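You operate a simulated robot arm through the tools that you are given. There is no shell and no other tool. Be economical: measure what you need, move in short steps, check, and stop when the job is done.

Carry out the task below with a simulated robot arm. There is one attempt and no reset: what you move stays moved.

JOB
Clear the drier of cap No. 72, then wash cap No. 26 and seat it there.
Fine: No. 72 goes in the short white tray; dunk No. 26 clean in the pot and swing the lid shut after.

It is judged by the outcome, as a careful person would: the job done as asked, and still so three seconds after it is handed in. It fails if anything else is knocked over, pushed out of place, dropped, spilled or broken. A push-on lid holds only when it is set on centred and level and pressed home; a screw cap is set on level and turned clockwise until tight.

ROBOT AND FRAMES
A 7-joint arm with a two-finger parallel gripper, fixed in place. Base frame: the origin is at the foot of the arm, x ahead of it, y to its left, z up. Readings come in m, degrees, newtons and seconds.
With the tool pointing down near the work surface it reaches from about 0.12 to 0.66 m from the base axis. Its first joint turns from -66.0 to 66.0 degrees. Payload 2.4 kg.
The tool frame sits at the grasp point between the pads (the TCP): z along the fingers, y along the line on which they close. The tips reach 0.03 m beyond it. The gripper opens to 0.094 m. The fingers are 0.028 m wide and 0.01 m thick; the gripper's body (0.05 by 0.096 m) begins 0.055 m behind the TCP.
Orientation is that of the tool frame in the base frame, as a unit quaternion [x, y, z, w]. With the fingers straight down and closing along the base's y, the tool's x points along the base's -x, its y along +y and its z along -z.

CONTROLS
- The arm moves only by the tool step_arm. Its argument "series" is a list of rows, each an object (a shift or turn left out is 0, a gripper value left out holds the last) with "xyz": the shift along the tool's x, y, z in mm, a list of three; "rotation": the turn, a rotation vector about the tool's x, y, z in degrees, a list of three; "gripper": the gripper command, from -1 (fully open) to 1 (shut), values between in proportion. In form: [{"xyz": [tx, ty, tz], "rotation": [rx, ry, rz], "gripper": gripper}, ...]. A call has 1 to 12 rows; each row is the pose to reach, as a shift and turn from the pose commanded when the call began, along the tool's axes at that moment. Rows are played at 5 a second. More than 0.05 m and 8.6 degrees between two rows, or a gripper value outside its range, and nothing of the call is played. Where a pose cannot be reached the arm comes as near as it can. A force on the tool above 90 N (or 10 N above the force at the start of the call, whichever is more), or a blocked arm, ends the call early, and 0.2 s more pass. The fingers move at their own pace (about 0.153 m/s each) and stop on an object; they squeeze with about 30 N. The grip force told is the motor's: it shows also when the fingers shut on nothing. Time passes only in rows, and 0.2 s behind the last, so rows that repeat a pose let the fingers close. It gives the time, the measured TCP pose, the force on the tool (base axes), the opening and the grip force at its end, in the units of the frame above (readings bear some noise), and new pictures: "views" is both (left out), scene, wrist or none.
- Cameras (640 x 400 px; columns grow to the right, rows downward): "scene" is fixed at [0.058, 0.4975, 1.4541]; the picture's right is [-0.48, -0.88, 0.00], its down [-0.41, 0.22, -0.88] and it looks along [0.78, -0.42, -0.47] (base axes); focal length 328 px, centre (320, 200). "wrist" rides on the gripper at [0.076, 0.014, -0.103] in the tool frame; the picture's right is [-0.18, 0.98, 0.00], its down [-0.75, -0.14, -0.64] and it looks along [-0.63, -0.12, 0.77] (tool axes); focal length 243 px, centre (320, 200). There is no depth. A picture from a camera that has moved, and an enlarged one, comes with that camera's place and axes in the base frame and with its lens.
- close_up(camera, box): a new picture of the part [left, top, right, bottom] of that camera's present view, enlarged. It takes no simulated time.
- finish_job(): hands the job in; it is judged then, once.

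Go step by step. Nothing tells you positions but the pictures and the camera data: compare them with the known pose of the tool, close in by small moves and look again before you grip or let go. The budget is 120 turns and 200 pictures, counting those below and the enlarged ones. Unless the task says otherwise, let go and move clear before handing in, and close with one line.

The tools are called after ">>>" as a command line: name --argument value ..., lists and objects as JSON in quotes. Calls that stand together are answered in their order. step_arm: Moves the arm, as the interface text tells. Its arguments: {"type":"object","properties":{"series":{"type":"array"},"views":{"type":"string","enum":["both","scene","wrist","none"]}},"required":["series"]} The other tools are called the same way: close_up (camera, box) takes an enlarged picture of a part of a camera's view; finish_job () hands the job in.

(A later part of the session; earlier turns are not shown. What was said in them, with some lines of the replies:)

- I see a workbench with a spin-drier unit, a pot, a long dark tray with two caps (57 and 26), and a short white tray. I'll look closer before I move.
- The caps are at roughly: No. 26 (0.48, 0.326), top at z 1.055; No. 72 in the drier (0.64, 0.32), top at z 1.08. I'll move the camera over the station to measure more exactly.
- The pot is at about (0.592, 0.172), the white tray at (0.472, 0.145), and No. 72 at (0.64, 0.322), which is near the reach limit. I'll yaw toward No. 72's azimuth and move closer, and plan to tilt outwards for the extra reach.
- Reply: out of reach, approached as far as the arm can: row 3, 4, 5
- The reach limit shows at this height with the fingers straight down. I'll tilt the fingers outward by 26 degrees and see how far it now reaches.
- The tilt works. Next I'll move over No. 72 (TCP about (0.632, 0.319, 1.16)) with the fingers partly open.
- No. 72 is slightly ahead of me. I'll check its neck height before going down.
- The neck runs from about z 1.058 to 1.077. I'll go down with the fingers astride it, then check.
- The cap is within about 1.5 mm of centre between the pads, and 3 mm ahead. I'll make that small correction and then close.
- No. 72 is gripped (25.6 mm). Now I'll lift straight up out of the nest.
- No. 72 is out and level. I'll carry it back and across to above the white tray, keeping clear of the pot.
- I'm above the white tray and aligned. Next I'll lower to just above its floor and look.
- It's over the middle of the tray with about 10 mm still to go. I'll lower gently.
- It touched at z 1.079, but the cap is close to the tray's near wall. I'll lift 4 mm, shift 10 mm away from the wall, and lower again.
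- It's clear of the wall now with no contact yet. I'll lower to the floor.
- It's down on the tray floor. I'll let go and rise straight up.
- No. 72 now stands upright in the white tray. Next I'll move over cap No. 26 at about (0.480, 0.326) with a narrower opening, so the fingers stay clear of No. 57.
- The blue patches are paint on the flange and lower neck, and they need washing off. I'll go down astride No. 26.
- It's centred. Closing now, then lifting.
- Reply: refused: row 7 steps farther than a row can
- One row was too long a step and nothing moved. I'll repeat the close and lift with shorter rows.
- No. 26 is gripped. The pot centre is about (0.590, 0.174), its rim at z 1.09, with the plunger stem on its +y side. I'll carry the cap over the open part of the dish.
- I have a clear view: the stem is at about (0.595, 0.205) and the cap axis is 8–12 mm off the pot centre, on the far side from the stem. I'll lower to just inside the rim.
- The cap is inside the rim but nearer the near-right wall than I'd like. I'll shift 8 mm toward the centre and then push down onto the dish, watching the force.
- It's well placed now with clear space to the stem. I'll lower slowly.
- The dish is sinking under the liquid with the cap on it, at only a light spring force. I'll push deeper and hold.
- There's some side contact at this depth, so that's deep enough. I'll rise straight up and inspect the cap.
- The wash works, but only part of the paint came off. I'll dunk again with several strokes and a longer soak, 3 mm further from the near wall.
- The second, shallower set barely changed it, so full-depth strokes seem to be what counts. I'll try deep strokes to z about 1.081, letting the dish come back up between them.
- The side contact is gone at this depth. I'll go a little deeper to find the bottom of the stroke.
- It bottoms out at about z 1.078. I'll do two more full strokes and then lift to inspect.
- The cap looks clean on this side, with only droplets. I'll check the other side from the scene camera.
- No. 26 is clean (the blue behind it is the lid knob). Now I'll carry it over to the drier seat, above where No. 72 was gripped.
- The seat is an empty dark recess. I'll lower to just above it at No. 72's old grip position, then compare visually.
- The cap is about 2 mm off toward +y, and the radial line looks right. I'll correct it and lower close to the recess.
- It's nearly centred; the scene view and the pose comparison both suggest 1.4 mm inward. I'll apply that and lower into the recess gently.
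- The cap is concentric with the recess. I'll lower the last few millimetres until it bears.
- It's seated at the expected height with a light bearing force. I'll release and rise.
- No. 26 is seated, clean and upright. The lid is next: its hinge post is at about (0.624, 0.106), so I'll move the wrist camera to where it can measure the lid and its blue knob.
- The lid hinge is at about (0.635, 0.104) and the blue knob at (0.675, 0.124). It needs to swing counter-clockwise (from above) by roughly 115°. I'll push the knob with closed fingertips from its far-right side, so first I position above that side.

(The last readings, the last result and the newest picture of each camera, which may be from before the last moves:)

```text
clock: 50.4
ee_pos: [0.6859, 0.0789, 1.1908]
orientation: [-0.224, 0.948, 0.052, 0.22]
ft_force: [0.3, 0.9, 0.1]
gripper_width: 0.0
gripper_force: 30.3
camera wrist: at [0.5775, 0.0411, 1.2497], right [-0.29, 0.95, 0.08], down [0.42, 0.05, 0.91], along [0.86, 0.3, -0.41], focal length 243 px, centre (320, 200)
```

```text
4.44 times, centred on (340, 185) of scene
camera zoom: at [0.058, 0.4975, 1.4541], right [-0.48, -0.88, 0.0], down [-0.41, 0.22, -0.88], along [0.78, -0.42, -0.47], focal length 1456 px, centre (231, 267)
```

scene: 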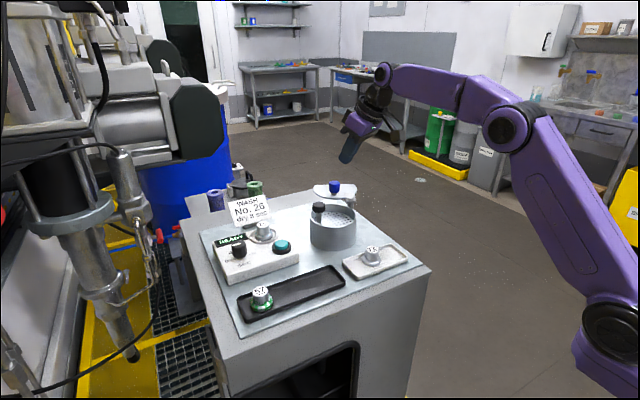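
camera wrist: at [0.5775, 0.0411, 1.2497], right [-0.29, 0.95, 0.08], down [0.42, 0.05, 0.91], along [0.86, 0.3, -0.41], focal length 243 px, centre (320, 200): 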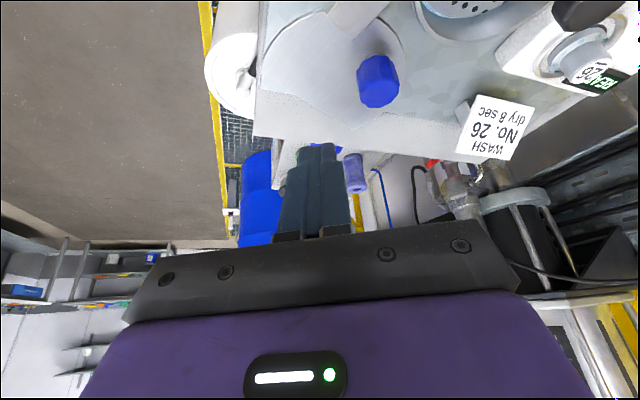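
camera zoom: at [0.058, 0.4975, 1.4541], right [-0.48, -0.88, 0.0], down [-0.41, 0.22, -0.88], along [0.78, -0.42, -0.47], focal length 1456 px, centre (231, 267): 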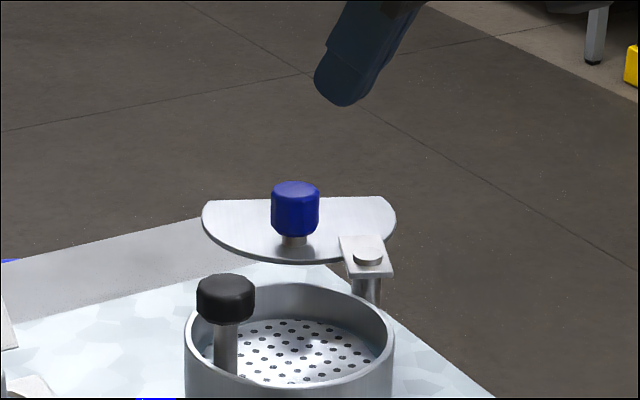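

The knob is at about (0.672, 0.122) with its top at z 1.125. I'll lower beside it.

>>> step_arm --series '[{"xyz": [10, 0, 15]}, {"xyz": [19, 0, 30]}, {"xyz": [26.9, 0, 43.6]}, {"xyz": [26.9, 0, 43.6]}]' --views "none"

>>> close_up --camera "wrist" --box '[220, 20, 460, 200]'

>>> close_up --camera "scene" --box '[290, 140, 390, 230]'

```text
clock: 51.4
ee_pos: [0.6806, 0.078, 1.1391]
orientation: [-0.225, 0.948, 0.052, 0.219]
ft_force: [0.6, 1.0, 1.4]
gripper_width: 0.0001
gripper_force: 29.9
```

```text
2.22 times, centred on (340, 110) of wrist
camera zoom: at [0.5731, 0.0391, 1.1979], right [-0.29, 0.95, 0.08], down [0.42, 0.05, 0.91], along [0.86, 0.3, -0.41], focal length 539 px, centre (276, 400)
```

zoom: 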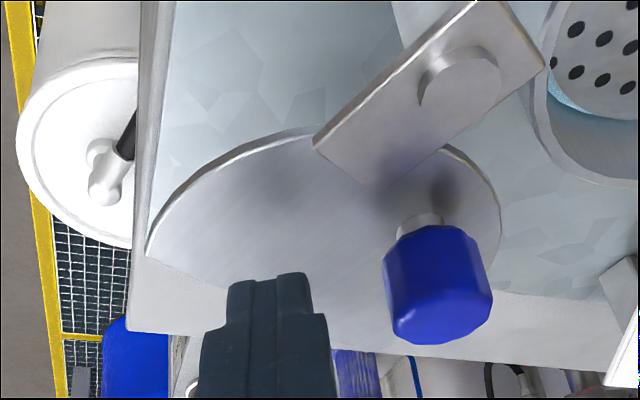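

```text
4.44 times, centred on (340, 185) of scene
camera zoom: at [0.058, 0.4975, 1.4541], right [-0.48, -0.88, 0.0], down [-0.41, 0.22, -0.88], along [0.78, -0.42, -0.47], focal length 1456 px, centre (231, 267)
```

zoom: 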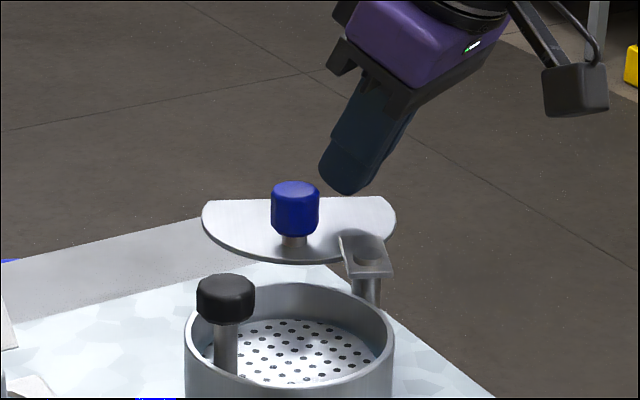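

The tip is level with the knob and clear of the lid plate. I'll push along the first part of the arc.

>>> step_arm --series '[{"xyz": [2.2, 0, 4.5]}, {"xyz": [3, 9, 4.1]}, {"xyz": [3.5, 18, 3.8]}, {"xyz": [0.7, 25.3, 5.1]}, {"xyz": [-2.1, 32.7, 6.5]}, {"xyz": [-2.5, 41, 6.7]}, {"xyz": [-2.9, 49.4, 6.9]}, {"xyz": [-2.9, 49.4, 6.9]}]' --views "none"

>>> close_up --camera "wrist" --box '[220, 20, 460, 200]'

>>> close_up --camera "scene" --box '[290, 150, 390, 240]'

```text
clock: 53.2
ee_pos: [0.6636, 0.1266, 1.1344]
orientation: [-0.225, 0.948, 0.053, 0.22]
ft_force: [-0.9, 0.1, 0.3]
gripper_width: 0.0001
gripper_force: 30.5
```

```text
2.22 times, centred on (340, 110) of wrist
camera zoom: at [0.5564, 0.0871, 1.1933], right [-0.29, 0.95, 0.08], down [0.42, 0.05, 0.91], along [0.86, 0.3, -0.41], focal length 539 px, centre (276, 400)
```

zoom: 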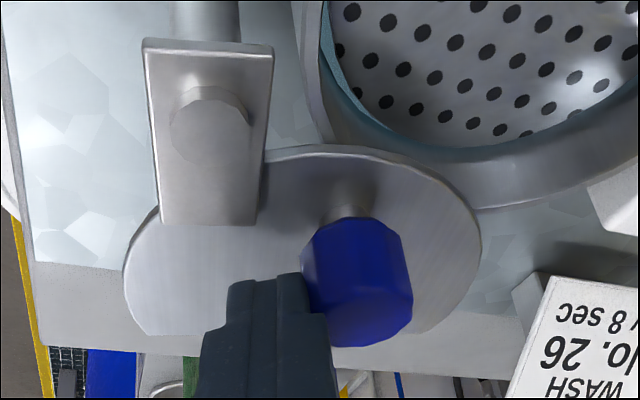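

```text
4.44 times, centred on (340, 195) of scene
camera zoom: at [0.058, 0.4975, 1.4541], right [-0.48, -0.88, 0.0], down [-0.41, 0.22, -0.88], along [0.78, -0.42, -0.47], focal length 1456 px, centre (231, 222)
```

zoom: 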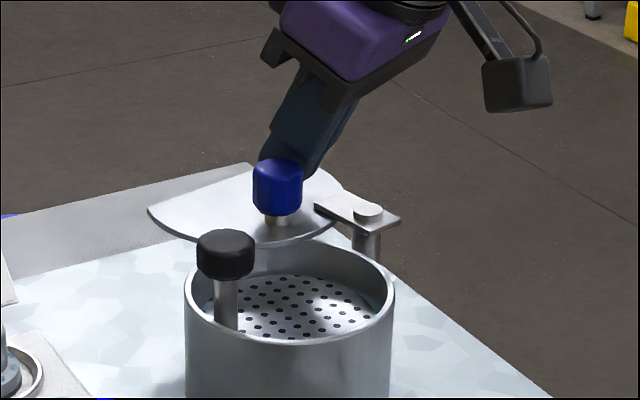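

The lid is swinging as intended. I'll continue along the arc.

>>> step_arm --series '[{"xyz": [2.6, 7.2, -1.3]}, {"xyz": [5.2, 14.3, -2.6]}, {"xyz": [9.6, 21, -4.8]}, {"xyz": [14.1, 27.7, -7]}, {"xyz": [14.1, 27.7, -7]}]' --views "none"

>>> close_up --camera "wrist" --box '[220, 20, 460, 200]'

>>> close_up --camera "scene" --box '[290, 150, 390, 240]'

```text
clock: 54.4
ee_pos: [0.6374, 0.1363, 1.1363]
orientation: [-0.222, 0.949, 0.05, 0.219]
ft_force: [3.5, -23.3, -4.8]
gripper_width: 0.0
gripper_force: 29.7
```

```text
2.22 times, centred on (340, 110) of wrist
camera zoom: at [0.53, 0.0985, 1.1943], right [-0.29, 0.95, 0.08], down [0.42, 0.05, 0.91], along [0.86, 0.29, -0.41], focal length 539 px, centre (276, 400)
```

zoom: 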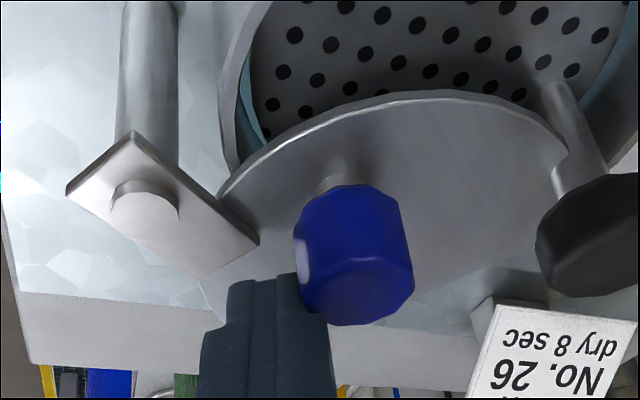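

```text
4.44 times, centred on (340, 195) of scene
camera zoom: at [0.0582, 0.4967, 1.4544], right [-0.48, -0.88, 0.0], down [-0.41, 0.22, -0.88], along [0.78, -0.42, -0.47], focal length 1456 px, centre (231, 222)
```

zoom: 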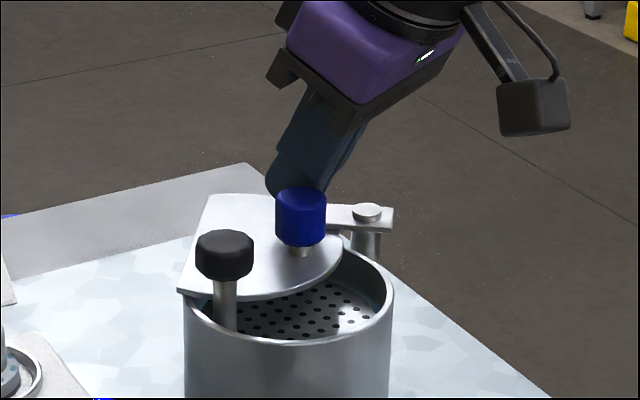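

The reading shows about 23 N sideways: my finger face is now pushing across the arc, and the lid edge may be near the plunger stem. I'll back off and look closely.

>>> step_arm --series '[{"xyz": [0, -10, 0]}, {"xyz": [-18, -20, -37]}, {"xyz": [-26, -20, -54]}, {"xyz": [-26, -20, -54]}]' --views "none"

>>> close_up --camera "wrist" --box '[240, 0, 480, 150]'

>>> close_up --camera "scene" --box '[310, 180, 380, 230]'

```text
clock: 55.4
ee_pos: [0.6439, 0.1247, 1.1953]
orientation: [-0.225, 0.948, 0.053, 0.219]
ft_force: [-0.5, 0.1, 0.5]
gripper_width: 0.0004
gripper_force: 29.5
```

```text
2.67 times, centred on (360, 75) of wrist
camera zoom: at [0.536, 0.0866, 1.2542], right [-0.29, 0.95, 0.08], down [0.42, 0.05, 0.91], along [0.86, 0.3, -0.41], focal length 647 px, centre (213, 533)
```

zoom: 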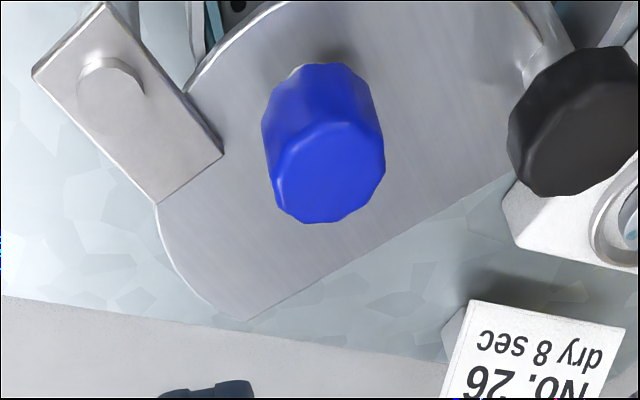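

```text
8.00 times, centred on (345, 205) of scene
camera zoom: at [0.058, 0.4975, 1.4541], right [-0.48, -0.88, 0.0], down [-0.41, 0.22, -0.88], along [0.78, -0.42, -0.47], focal length 2621 px, centre (120, 160)
```

zoom: 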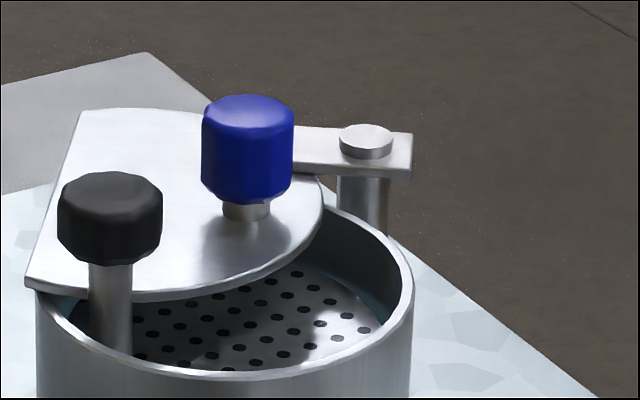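

The lid's leading edge sits right at the plunger stem. I need a close look at whether there's a notch there before pushing any further.

>>> close_up --camera "wrist" --box '[400, 0, 480, 60]'

>>> close_up --camera "scene" --box '[308, 195, 348, 225]'

```text
6.67 times, centred on (440, 30) of wrist
camera zoom: at [0.536, 0.0866, 1.2542], right [-0.29, 0.95, 0.08], down [0.42, 0.05, 0.91], along [0.86, 0.3, -0.41], focal length 1618 px, centre (-480, 1333)
```

zoom: 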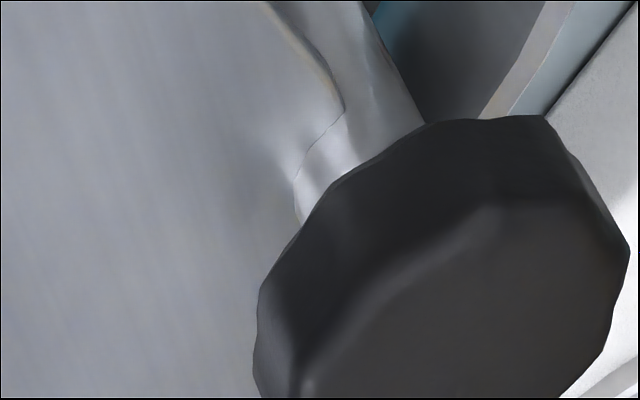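

```text
13.33 times, centred on (328, 210) of scene
camera zoom: at [0.058, 0.4975, 1.4541], right [-0.48, -0.88, 0.0], down [-0.41, 0.22, -0.88], along [0.78, -0.42, -0.47], focal length 4368 px, centre (213, 67)
```

zoom: 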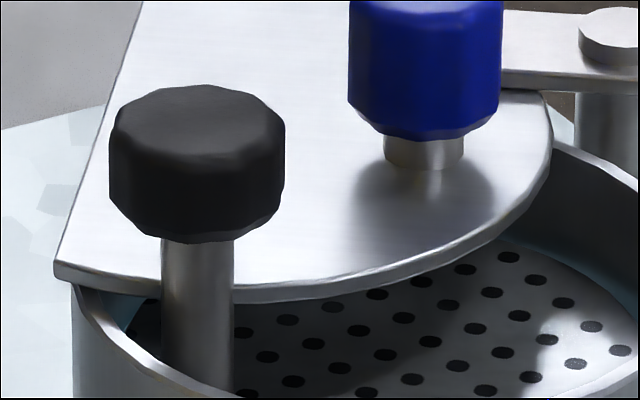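

No notch is visible, and my last push was across the arc rather than along it. I'll re-place the fingertip directly behind the knob along the tangent and make a gentle test push with force checks.

>>> step_arm --series '[{"xyz": [-5, 17, 2]}, {"xyz": [-10.9, 33.1, 5.3]}, {"xyz": [2, 33.1, 32]}, {"xyz": [15.5, 33.1, 59.2]}, {"xyz": [20.5, 33.1, 56.8]}, {"xyz": [25.5, 33.1, 54.3]}, {"xyz": [25.5, 33.1, 54.3]}]' --views "none"

>>> close_up --camera "wrist" --box '[220, 20, 460, 200]'

>>> close_up --camera "scene" --box '[290, 150, 390, 240]'

```text
clock: 57.0
ee_pos: [0.6314, 0.1542, 1.1353]
orientation: [-0.225, 0.948, 0.053, 0.219]
ft_force: [-0.8, 0.4, 0.9]
gripper_width: 0.0
gripper_force: 30.2
```

```text
2.22 times, centred on (340, 110) of wrist
camera zoom: at [0.5236, 0.1156, 1.1942], right [-0.29, 0.95, 0.08], down [0.42, 0.05, 0.91], along [0.86, 0.3, -0.41], focal length 539 px, centre (276, 400)
```

zoom: 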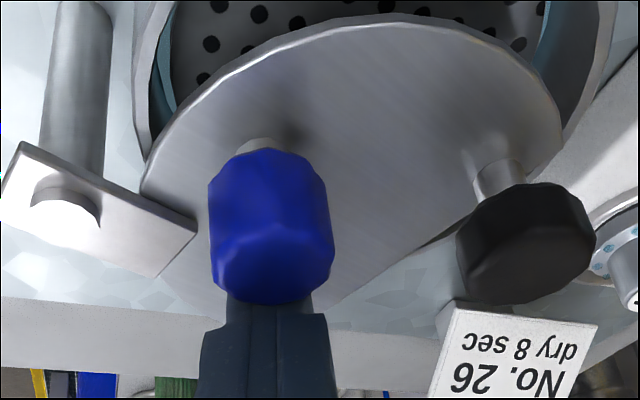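

```text
4.44 times, centred on (340, 195) of scene
camera zoom: at [0.058, 0.4975, 1.4541], right [-0.48, -0.88, 0.0], down [-0.41, 0.22, -0.88], along [0.78, -0.42, -0.47], focal length 1456 px, centre (231, 222)
```

zoom: 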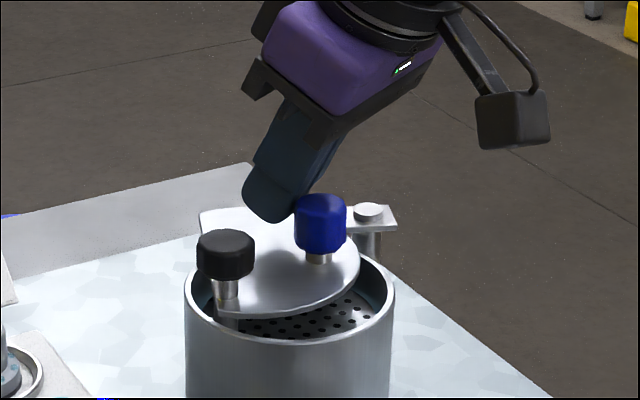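

The push went smoothly with almost no force: the lid passes the stem and is now partly over the pot. I'll continue along the tangent.

>>> step_arm --series '[{"xyz": [4.2, -1.5, -2.1]}, {"xyz": [8.3, -3.5, -4.1]}, {"xyz": [11.5, -6.5, -5.6]}, {"xyz": [11.5, -6.5, -5.6]}]' --views "none"

>>> close_up --camera "wrist" --box '[220, 20, 460, 200]'

>>> close_up --camera "scene" --box '[290, 150, 390, 240]'

```text
clock: 58.0
ee_pos: [0.623, 0.1417, 1.1331]
orientation: [-0.225, 0.948, 0.052, 0.22]
ft_force: [0.4, 0.0, 0.0]
gripper_width: 0.0
gripper_force: 29.7
```

```text
2.22 times, centred on (340, 110) of wrist
camera zoom: at [0.5149, 0.104, 1.1933], right [-0.29, 0.95, 0.08], down [0.42, 0.05, 0.91], along [0.86, 0.3, -0.41], focal length 539 px, centre (276, 400)
```

zoom: 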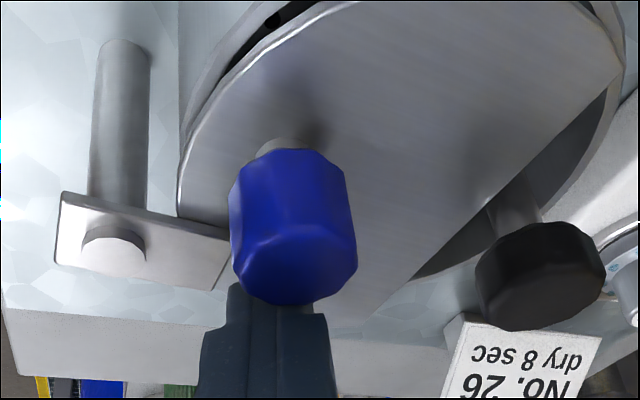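

```text
4.44 times, centred on (340, 195) of scene
camera zoom: at [0.058, 0.4975, 1.4541], right [-0.48, -0.88, 0.0], down [-0.41, 0.22, -0.88], along [0.78, -0.42, -0.47], focal length 1456 px, centre (231, 222)
```

zoom: 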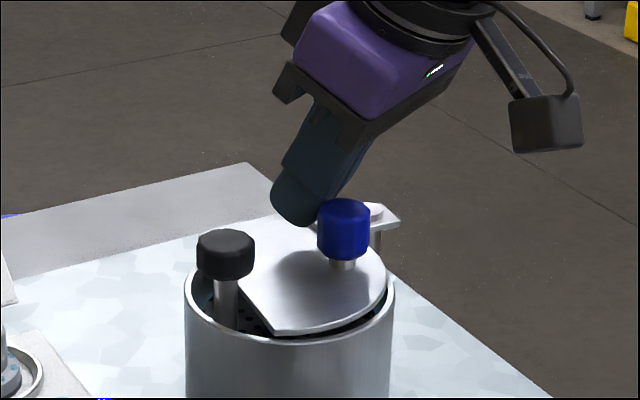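

The lid has cleared the stem and is nearly shut; it needs roughly 10° more. Continuing in small steps.

>>> step_arm --series '[{"xyz": [2.4, -1.3, -1.2]}, {"xyz": [4.8, -2.7, -2.3]}, {"xyz": [4.8, -2.7, -2.3]}]' --views "none"

>>> close_up --camera "wrist" --box '[220, 20, 460, 200]'

>>> close_up --camera "scene" --box '[290, 150, 390, 240]'

```text
clock: 58.8
ee_pos: [0.619, 0.1375, 1.1345]
orientation: [-0.225, 0.948, 0.052, 0.22]
ft_force: [-0.2, 0.0, -0.5]
gripper_width: 0.0001
gripper_force: 30.0
```

```text
2.22 times, centred on (340, 110) of wrist
camera zoom: at [0.5116, 0.1, 1.1936], right [-0.29, 0.95, 0.08], down [0.42, 0.05, 0.91], along [0.86, 0.3, -0.41], focal length 539 px, centre (276, 400)
```

zoom: 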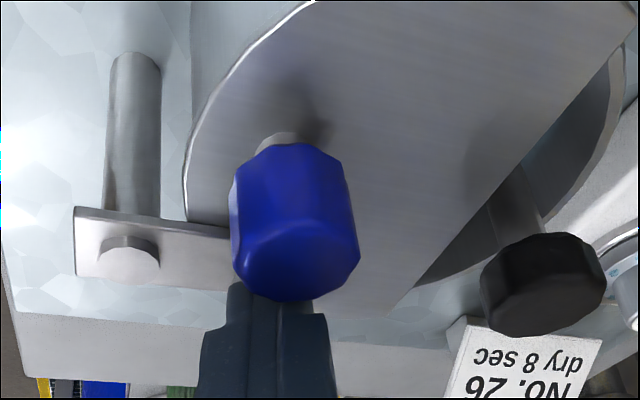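

```text
4.44 times, centred on (340, 195) of scene
camera zoom: at [0.058, 0.4975, 1.4541], right [-0.48, -0.88, 0.0], down [-0.41, 0.22, -0.88], along [0.78, -0.42, -0.47], focal length 1456 px, centre (231, 222)
```

zoom: 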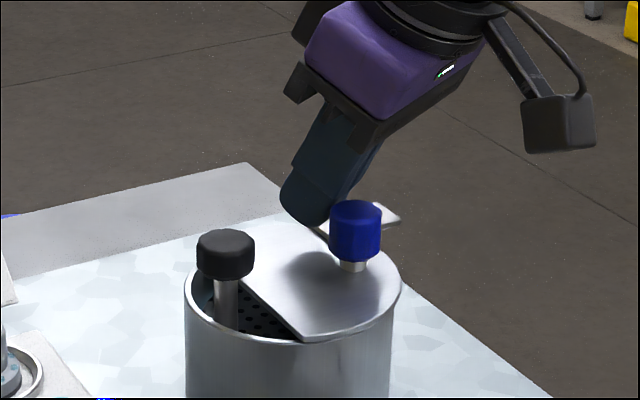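

The lid now covers the pot up to the stem cut-out. I'll back away, lift, and look from above to judge how well it's centred.

>>> step_arm --series '[{"xyz": [-6, 3, 3]}, {"xyz": [-25, 3, -35]}, {"xyz": [-40, 3, -70]}, {"xyz": [-20, -15, -90]}, {"xyz": [10, -30, -110]}, {"xyz": [10, -30, -110]}]'

>>> close_up --camera "wrist" --box '[240, 0, 480, 150]'

>>> close_up --camera "scene" --box '[300, 180, 380, 260]'

```text
clock: 60.2
ee_pos: [0.5815, 0.0837, 1.2267]
orientation: [-0.225, 0.948, 0.052, 0.22]
ft_force: [-0.9, 0.7, 0.9]
gripper_width: 0.0
gripper_force: 30.0
camera wrist: at [0.4748, 0.0458, 1.2861], right [-0.29, 0.95, 0.08], down [0.42, 0.05, 0.91], along [0.86, 0.3, -0.41], focal length 243 px, centre (320, 200)
```

scene: 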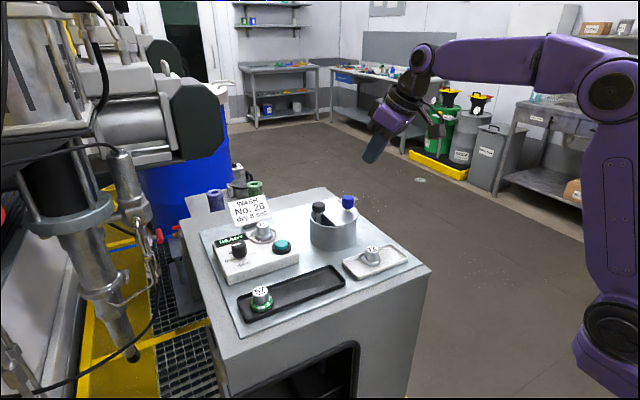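
wrist: 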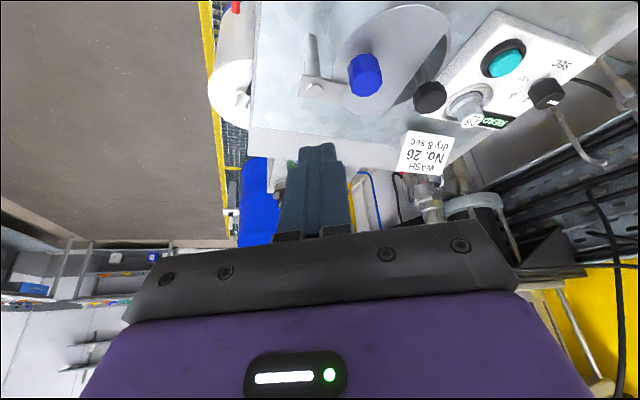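

```text
2.67 times, centred on (360, 75) of wrist
camera zoom: at [0.4748, 0.0458, 1.2861], right [-0.29, 0.95, 0.08], down [0.42, 0.05, 0.91], along [0.86, 0.3, -0.41], focal length 647 px, centre (213, 533)
```

zoom: 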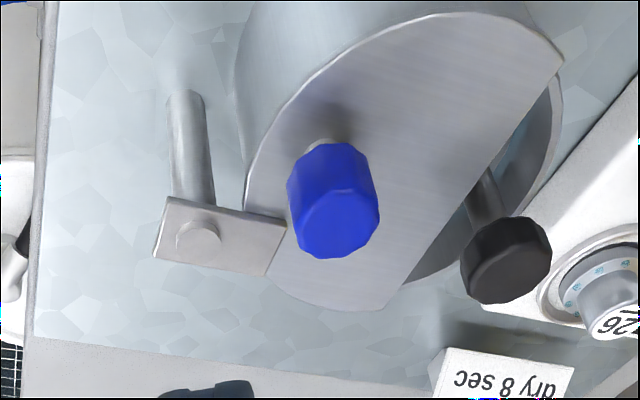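

```text
5.00 times, centred on (340, 220) of scene
camera zoom: at [0.058, 0.4975, 1.4541], right [-0.48, -0.88, 0.0], down [-0.41, 0.22, -0.88], along [0.78, -0.42, -0.47], focal length 1638 px, centre (220, 100)
```

zoom: 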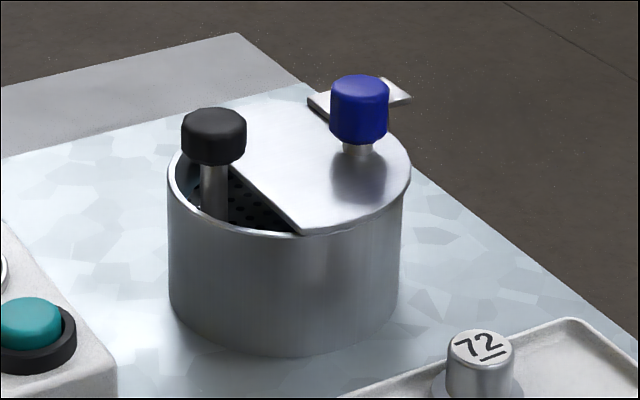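

The lid sits over the pot to within 1–2 mm with its cut-out around the stem. No. 26 is in the drier, No. 72 in the white tray, No. 57 hasn't moved, and the arm is clear, so I'm handing in.

>>> finish_job

```text
The job is handed in.
```

No. 72 is in the short white tray. No. 26 came out of the pot clean and is seated in the drier, and the pot lid is swung shut. I didn't run the drier: the sign says "dry 8 sec", but the job didn't ask for it.
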